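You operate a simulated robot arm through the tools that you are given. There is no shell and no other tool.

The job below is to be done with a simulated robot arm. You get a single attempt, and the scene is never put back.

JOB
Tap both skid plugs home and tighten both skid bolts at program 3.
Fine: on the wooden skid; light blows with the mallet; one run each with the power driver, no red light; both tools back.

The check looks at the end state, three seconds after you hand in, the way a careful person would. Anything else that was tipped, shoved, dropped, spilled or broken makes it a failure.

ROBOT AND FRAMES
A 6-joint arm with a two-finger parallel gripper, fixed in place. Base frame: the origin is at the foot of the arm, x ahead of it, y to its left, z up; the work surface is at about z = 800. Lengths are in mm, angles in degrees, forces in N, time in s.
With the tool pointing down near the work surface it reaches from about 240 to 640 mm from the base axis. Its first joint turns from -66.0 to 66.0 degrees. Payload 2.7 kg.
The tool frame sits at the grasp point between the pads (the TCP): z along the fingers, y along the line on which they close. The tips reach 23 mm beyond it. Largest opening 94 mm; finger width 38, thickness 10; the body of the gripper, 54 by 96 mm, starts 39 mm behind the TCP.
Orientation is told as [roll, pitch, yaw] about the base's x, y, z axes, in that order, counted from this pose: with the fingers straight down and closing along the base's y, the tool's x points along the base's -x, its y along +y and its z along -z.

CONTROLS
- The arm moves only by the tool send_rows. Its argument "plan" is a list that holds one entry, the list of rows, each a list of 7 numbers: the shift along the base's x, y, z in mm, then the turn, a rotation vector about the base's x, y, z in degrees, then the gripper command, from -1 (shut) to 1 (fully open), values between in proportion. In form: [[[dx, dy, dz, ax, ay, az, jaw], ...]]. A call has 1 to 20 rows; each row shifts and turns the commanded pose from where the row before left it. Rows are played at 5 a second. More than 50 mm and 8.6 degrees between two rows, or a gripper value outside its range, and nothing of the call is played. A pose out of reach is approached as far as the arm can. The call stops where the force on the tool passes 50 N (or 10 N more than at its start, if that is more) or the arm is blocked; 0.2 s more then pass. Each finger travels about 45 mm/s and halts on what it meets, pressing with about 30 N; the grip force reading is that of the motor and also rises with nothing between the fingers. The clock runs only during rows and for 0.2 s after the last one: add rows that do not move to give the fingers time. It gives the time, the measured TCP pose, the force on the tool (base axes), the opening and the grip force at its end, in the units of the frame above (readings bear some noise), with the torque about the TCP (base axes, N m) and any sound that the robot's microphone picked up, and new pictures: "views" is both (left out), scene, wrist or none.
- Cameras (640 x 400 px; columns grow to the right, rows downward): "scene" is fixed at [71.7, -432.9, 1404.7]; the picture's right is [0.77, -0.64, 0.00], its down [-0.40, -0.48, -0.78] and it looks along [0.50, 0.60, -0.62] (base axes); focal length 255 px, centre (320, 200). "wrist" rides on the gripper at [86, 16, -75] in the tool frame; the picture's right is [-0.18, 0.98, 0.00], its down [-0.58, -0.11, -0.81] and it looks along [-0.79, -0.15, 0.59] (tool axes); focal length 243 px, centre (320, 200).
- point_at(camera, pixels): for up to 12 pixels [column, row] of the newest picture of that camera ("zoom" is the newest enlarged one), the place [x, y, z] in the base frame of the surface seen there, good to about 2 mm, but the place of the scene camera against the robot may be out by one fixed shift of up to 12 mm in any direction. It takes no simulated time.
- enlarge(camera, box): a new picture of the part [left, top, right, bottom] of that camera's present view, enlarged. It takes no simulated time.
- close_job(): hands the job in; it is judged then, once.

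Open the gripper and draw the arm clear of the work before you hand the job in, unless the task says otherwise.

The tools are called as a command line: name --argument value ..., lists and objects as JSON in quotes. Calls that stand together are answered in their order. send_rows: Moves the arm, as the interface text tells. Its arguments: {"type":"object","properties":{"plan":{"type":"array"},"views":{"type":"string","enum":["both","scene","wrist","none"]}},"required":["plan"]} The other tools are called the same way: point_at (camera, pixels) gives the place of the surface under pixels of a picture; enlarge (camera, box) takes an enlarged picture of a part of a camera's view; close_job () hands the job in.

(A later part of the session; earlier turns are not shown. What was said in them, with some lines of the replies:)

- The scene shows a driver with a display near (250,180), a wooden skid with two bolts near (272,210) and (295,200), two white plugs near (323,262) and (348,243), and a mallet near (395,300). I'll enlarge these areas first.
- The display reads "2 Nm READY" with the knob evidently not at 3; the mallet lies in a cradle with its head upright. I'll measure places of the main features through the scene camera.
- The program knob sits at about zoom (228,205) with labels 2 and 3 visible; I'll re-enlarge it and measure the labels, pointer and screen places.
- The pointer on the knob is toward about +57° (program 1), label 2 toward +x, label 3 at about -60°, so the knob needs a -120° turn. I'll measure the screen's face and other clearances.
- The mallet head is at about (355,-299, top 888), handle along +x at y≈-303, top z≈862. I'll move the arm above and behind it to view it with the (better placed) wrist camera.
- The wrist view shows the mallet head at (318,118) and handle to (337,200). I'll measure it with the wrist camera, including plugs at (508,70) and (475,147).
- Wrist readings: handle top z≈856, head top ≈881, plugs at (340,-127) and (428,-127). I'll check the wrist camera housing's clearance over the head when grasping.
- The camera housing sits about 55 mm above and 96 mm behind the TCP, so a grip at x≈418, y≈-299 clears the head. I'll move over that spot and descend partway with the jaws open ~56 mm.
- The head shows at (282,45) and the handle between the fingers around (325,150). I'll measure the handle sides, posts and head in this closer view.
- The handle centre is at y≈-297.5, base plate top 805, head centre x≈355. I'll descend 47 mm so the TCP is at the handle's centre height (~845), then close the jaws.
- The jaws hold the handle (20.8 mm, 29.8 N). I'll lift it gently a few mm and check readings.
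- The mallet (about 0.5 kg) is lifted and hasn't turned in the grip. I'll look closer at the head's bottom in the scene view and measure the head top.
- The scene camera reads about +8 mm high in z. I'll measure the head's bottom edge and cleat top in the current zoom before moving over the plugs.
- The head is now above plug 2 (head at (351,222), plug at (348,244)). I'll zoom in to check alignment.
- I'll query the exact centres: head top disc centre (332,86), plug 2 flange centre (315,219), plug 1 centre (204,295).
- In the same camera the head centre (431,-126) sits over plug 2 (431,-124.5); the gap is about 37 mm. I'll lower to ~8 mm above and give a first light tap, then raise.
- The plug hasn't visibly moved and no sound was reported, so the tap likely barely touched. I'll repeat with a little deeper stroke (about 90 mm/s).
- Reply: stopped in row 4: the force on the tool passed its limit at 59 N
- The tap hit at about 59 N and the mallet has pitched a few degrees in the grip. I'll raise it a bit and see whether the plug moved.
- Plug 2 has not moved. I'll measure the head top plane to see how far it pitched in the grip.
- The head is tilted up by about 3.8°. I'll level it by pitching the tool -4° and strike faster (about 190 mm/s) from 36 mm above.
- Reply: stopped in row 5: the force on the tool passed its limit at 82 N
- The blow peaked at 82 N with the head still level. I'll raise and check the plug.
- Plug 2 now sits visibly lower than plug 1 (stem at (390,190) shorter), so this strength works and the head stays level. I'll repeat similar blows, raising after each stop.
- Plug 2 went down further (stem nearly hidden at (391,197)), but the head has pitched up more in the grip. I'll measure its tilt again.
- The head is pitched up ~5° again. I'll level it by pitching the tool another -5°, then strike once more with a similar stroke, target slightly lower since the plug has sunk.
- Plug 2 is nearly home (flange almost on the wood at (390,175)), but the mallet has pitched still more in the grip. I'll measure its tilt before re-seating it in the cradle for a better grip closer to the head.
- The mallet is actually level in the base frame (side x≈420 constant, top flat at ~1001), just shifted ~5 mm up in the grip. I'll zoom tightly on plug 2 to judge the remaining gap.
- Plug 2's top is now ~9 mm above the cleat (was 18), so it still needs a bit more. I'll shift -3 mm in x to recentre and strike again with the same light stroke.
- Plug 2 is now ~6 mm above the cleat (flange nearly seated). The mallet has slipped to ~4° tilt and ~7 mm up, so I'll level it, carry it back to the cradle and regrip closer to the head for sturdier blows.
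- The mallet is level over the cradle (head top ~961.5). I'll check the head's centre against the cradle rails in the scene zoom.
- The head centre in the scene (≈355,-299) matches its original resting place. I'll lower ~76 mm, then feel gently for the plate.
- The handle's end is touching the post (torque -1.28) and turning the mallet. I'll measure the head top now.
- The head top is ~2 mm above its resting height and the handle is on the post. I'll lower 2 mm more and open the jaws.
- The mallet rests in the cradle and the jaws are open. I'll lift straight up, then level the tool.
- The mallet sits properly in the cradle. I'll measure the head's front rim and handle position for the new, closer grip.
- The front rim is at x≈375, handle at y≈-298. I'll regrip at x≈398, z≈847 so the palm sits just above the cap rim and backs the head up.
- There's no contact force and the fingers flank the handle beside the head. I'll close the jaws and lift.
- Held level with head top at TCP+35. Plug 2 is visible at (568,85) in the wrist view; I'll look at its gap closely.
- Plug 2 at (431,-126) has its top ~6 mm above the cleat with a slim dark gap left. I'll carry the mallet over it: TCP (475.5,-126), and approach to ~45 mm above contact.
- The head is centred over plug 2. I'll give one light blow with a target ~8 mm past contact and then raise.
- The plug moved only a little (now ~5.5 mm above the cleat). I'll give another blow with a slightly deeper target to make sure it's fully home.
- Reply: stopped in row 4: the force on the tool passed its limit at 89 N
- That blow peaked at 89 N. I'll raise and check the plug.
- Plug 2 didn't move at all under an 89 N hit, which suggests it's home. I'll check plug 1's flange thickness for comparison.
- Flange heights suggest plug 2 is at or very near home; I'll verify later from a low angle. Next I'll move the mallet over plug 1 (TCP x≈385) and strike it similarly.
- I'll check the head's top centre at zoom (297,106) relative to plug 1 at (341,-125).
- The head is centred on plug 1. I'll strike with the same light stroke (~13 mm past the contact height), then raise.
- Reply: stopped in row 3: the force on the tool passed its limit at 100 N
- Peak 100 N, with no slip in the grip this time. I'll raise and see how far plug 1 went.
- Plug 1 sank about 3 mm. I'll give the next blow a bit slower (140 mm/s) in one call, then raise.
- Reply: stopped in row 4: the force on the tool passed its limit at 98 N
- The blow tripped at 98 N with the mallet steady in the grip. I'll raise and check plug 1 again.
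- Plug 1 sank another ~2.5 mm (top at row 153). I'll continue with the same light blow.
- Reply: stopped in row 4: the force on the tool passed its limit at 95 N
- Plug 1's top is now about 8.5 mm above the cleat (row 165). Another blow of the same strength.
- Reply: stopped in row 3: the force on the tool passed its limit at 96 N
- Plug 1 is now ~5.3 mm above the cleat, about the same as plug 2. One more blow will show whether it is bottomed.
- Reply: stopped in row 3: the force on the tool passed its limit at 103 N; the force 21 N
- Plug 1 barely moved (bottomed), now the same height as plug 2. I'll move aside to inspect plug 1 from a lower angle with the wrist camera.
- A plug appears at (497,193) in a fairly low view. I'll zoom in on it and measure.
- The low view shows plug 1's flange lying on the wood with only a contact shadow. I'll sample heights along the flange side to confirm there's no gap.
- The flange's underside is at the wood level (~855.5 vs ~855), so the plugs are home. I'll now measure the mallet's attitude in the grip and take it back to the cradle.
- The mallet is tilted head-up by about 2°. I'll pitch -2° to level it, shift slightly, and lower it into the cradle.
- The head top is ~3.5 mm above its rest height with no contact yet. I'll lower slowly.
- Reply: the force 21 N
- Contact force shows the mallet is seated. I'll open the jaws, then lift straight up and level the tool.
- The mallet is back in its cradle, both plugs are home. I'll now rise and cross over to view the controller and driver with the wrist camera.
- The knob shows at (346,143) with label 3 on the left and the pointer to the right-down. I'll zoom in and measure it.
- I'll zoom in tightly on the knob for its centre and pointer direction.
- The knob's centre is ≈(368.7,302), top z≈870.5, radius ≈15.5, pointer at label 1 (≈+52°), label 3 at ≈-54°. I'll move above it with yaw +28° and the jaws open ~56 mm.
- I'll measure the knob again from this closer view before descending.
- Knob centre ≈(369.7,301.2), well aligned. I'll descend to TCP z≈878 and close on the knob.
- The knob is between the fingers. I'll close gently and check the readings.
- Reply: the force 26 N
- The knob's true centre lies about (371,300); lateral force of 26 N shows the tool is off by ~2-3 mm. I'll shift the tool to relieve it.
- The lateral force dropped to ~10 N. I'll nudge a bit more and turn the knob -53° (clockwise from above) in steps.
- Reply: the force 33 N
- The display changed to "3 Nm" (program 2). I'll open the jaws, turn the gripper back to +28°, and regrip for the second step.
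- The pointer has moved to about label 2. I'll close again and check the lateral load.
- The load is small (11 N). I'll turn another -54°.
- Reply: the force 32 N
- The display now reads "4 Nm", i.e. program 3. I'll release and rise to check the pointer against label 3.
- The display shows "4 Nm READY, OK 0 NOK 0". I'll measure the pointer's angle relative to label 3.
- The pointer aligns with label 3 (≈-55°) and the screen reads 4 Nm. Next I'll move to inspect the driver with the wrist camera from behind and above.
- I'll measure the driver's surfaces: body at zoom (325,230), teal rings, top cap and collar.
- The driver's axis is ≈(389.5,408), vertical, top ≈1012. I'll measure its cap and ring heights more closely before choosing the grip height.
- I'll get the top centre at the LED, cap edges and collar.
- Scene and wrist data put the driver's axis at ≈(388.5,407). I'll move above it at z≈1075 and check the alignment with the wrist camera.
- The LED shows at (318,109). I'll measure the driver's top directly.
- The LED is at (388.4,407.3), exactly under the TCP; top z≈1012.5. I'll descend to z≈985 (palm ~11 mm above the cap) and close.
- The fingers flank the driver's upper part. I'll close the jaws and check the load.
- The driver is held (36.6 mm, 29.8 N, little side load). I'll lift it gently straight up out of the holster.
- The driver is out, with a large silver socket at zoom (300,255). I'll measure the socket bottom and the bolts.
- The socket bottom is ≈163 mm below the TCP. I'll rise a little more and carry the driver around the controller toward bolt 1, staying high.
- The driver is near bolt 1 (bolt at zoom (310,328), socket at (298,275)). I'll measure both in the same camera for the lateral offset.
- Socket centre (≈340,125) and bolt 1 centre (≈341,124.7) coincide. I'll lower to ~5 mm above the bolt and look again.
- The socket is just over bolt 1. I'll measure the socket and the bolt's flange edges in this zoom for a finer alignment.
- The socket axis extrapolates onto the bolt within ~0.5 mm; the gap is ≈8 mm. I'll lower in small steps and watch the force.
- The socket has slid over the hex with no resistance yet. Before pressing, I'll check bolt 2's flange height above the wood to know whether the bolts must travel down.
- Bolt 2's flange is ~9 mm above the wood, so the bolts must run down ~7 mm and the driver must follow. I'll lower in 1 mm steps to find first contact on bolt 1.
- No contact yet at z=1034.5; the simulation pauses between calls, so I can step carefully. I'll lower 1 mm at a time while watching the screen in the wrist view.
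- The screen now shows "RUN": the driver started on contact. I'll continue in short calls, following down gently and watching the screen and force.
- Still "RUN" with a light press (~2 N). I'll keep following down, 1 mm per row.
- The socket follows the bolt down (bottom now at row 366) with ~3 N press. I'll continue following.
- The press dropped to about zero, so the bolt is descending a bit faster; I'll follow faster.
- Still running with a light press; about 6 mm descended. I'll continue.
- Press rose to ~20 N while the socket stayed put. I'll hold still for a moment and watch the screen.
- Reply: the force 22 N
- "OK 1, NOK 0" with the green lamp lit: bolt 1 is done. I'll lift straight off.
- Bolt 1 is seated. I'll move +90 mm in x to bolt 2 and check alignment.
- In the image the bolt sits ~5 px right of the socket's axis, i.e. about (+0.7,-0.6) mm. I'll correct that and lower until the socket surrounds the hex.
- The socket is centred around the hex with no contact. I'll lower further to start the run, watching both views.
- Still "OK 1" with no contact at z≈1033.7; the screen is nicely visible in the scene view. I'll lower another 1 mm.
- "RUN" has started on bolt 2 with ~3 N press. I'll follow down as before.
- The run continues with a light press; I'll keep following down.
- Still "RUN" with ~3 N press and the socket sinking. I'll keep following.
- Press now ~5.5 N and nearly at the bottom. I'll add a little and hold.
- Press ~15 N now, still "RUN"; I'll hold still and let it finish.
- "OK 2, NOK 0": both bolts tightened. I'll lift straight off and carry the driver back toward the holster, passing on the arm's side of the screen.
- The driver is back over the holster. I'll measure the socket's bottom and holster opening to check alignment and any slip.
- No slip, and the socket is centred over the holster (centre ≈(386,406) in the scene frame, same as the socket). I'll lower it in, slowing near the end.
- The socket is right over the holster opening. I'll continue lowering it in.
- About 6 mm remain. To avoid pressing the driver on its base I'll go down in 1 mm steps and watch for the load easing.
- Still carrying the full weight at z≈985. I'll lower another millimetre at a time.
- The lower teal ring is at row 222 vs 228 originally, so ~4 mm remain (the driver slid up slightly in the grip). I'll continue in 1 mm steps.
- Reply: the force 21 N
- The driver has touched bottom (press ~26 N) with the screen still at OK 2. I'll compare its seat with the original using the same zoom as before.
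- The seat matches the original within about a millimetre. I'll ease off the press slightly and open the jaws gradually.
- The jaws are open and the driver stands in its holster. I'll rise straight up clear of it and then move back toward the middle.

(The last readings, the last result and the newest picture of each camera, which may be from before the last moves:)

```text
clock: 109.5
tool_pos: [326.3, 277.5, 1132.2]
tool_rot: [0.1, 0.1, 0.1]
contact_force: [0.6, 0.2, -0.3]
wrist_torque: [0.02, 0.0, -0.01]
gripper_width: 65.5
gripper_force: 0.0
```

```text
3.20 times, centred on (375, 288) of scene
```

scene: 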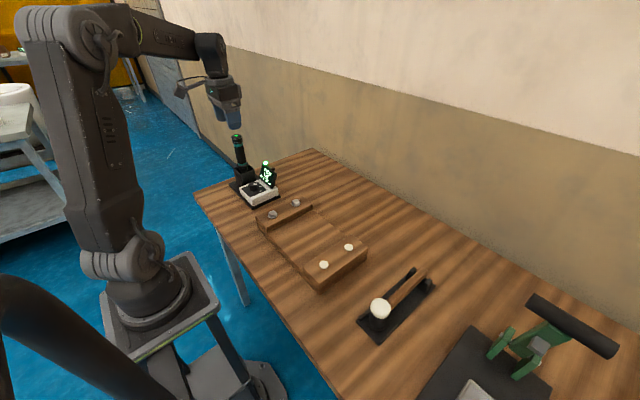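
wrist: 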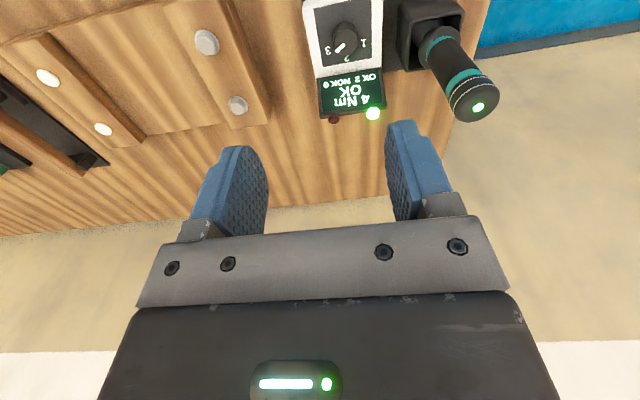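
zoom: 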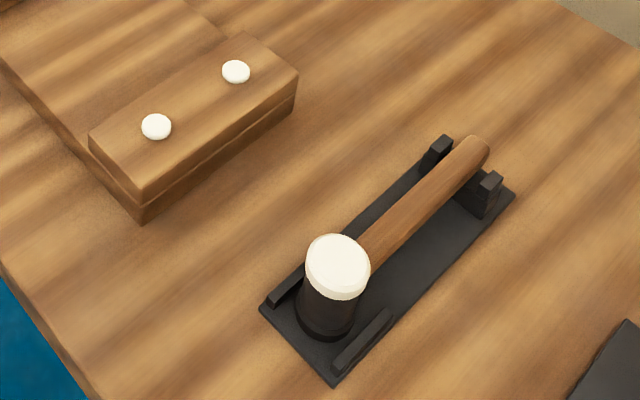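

Driver, bolts (flanges now flat on the wood) and mallet look right. For certainty I'll take a low-angle look at both plugs with the empty gripper, crossing high.

send_rows --plan '[[[3, -47, 0, 0, 0, 0, 0], [3, -47, 0, 0, 0, 0, -0.5], [3, -47, 0, 0, 0, 0, -0.8], [3, -47, 0, 0, 0, 0, -0.8], [3, -47, 0, 0, 0, 0, -0.8], [3, -47, -10, 0, 0, 0, -0.8], [3, -47, -20, 0, 0, 0, -0.8], [3, -47, -20, 0, 0, 0, -0.8], [3, -47, -20, 0, 0, 0, -0.8], [3, -47, -20, 0, 0, 0, -0.8], [4, -47, -20, 0, 0, 0, -0.8], [0, 0, -40, 0, 0, 0, -0.8], [0, 0, -40, 0, 0, 0, -0.8], [0, 0, -45, 0, 0, 0, -0.8], [0, 0, 0, 0, 0, 0, -0.8]]]'

```text
refused: row 7 steps farther than a row can; nothing moved
```

Row 7's combined step was too long; I'll shorten the steps.

send_rows --plan '[[[3, -46, 0, 0, 0, 0, 0], [3, -46, 0, 0, 0, 0, -0.5], [3, -46, 0, 0, 0, 0, -0.8], [3, -46, 0, 0, 0, 0, -0.8], [3, -46, 0, 0, 0, 0, -0.8], [3, -46, 0, 0, 0, 0, -0.8], [3, -46, 0, 0, 0, 0, -0.8], [3, -46, 0, 0, 0, 0, -0.8], [3, -46, 0, 0, 0, 0, -0.8], [3, -46, 0, 0, 0, 0, -0.8], [4, -46, 0, 0, 0, 0, -0.8], [0, -11, -40, 0, 0, 0, -0.8], [0, 0, -45, 0, 0, 0, -0.8], [0, 0, -45, 0, 0, 0, -0.8], [0, 0, -45, 0, 0, 0, -0.8], [0, 0, -45, 0, 0, 0, -0.8], [0, 0, -18, 0, 0, 0, -0.8], [0, 0, 0, 0, 0, 0, -0.8]]]'

```text
clock: 113.3
tool_pos: [363.0, -240.6, 895.2]
tool_rot: [0.1, 0.2, 0.2]
contact_force: [0.0, -0.2, 0.0]
wrist_torque: [-0.02, -0.01, -0.03]
gripper_width: 9.0
gripper_force: 0.1
```

scene: 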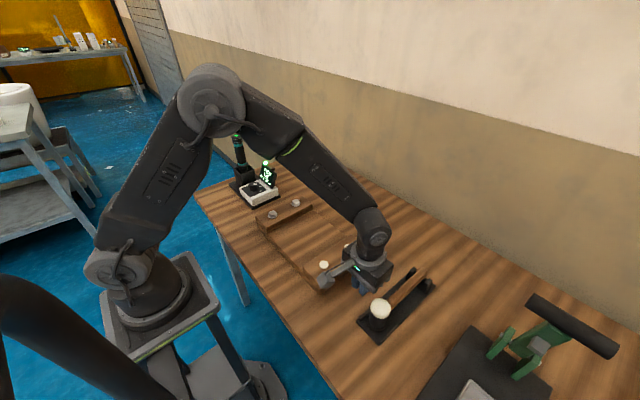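
wrist: 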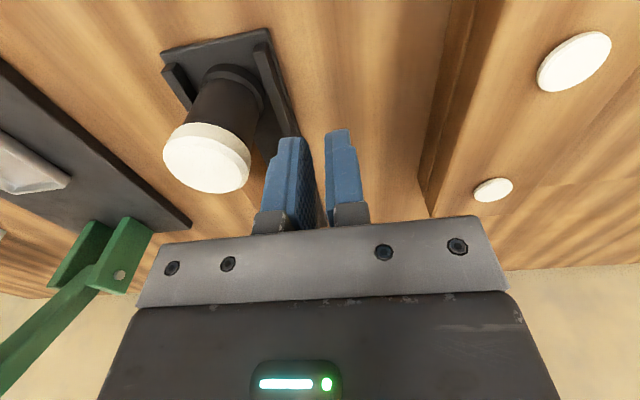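

Both plugs are visible: plug 1 at (574,61), plug 2 at (493,189). I'll zoom in on each and sample heights at the flange sides.

enlarge --camera "wrist" --box '[530, 25, 620, 97]'

point_at --camera "wrist" --pixels '[[574, 61], [565, 70], [585, 50], [545, 45], [530, 75], [605, 95], [493, 189], [488, 191], [500, 186], [470, 180], [480, 205], [515, 205]]'

enlarge --camera "wrist" --box '[466, 171, 520, 207]'

point_at --camera "zoom" --pixels '[[250, 85], [250, 97], [250, 108], [250, 120], [250, 135], [250, 155], [150, 160], [165, 175], [180, 190], [400, 70], [400, 90], [400, 110]]'

```text
5.56 times, centred on (575, 61) of wrist
```

zoom: 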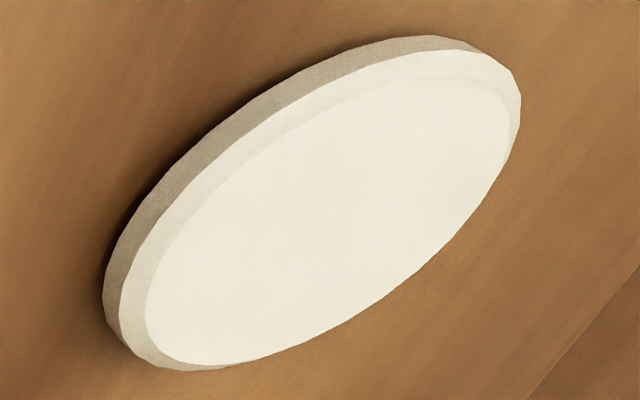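

```text
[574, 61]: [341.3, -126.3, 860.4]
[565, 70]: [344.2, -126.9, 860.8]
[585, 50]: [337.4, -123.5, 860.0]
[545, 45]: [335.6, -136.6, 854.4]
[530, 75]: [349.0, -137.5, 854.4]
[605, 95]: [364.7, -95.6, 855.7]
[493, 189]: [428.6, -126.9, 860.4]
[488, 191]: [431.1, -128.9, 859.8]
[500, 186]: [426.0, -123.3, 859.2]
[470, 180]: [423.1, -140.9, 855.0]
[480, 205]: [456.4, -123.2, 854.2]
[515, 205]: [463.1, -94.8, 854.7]
```

```text
11.11 times, centred on (493, 189) of wrist
```

zoom: 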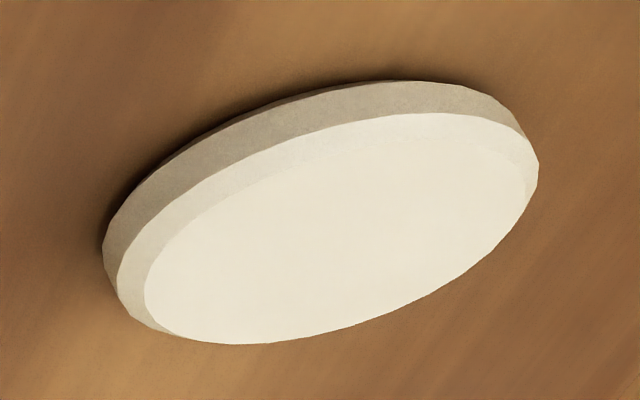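

```text
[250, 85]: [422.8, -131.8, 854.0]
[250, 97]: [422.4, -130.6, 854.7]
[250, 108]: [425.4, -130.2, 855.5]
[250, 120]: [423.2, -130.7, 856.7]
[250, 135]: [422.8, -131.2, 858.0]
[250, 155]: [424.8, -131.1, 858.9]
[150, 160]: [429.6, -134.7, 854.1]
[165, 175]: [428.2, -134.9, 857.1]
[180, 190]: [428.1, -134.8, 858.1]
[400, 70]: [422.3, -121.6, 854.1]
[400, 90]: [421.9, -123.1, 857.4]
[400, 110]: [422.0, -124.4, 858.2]
```

Both flanges sit on the wood (undersides ≈855, wood ≈854.6), so both plugs are home. I'll open the gripper and draw the arm up and clear.

send_rows --plan '[[[0, 0, 40, 0, 0, 0, -0.8], [0, 0, 45, 0, 0, 0, -0.8], [0, 0, 45, 0, 0, 0, 0], [0, 10, 45, 0, 0, 0, 0.5], [2, 40, 20, 0, 0, 0, 1], [2, 40, 20, 0, 0, 0, 1], [2, 40, 20, 0, 0, 0, 1], [2, 40, 20, 0, 0, 0, 1], [2, 40, 20, 0, 0, 0, 1], [2, 30, 20, 0, 0, 0, 1], [0, 0, 20, 0, 0, 0, 1], [0, 0, 0, 0, 0, 0, 1]]]'

enlarge --camera "scene" --box '[220, 120, 460, 350]'

enlarge --camera "scene" --box '[225, 125, 305, 205]'

```text
clock: 115.9
tool_pos: [373.6, 0.9, 1209.9]
tool_rot: [0.0, 0.2, 0.2]
contact_force: [0.5, 1.0, 0.1]
wrist_torque: [0.01, 0.01, -0.03]
gripper_width: 94.0
gripper_force: 0.1
```

scene: 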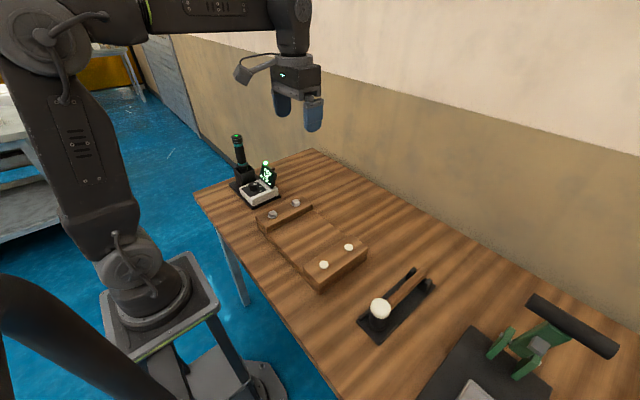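
wrist: 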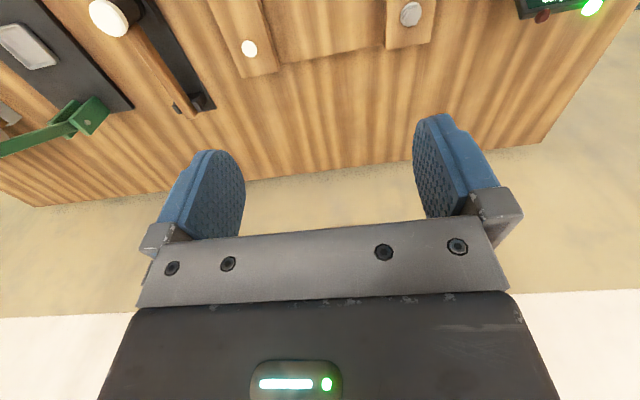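

```text
1.74 times, centred on (340, 235) of scene
```

zoom: 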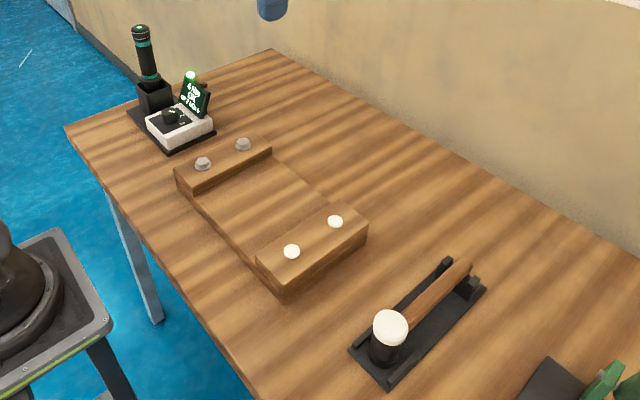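

```text
5.00 times, centred on (265, 165) of scene
```

zoom: 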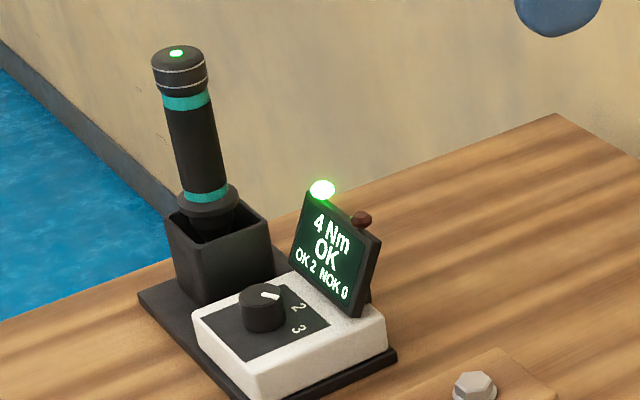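

Everything is in its final state: the display reads "4 Nm OK, OK 2 NOK 0" with the green lamp lit and red dark. Both bolts and plugs are seated, the driver is in its holster, the mallet is in its cradle, and the arm is clear with the gripper open. I'm handing the job in.

close_job

```text
The job is handed in.
```

I've handed the job in. Both plugs are tapped home and both bolts are tightened at program 3.

- **Plugs:** both were driven in with mallet taps until their flanges sat on the wood. A low-angle look afterwards showed no visible gap. The blows were light, but most hits on plug 1, and the last ones on plug 2, peaked at about 80–100 N at the wrist.
- **Bolts:** I turned the program knob from 1 to 3, which the screen shows as 4 Nm. Each bolt got one run and ran down until its flange met the wood. The screen reads "OK 2, NOK 0" with the green lamp lit. The red lamp never came on.
- **Tools:** the mallet is back in its cradle and the driver is upright in its holster, within about 2 mm of where it started. I put the mallet down once partway through to regrip it closer to the head, because it kept turning in the gripper.
- **Rest of the bench:** I saw nothing else tipped, moved or damaged. The arm is clear and the gripper is open.
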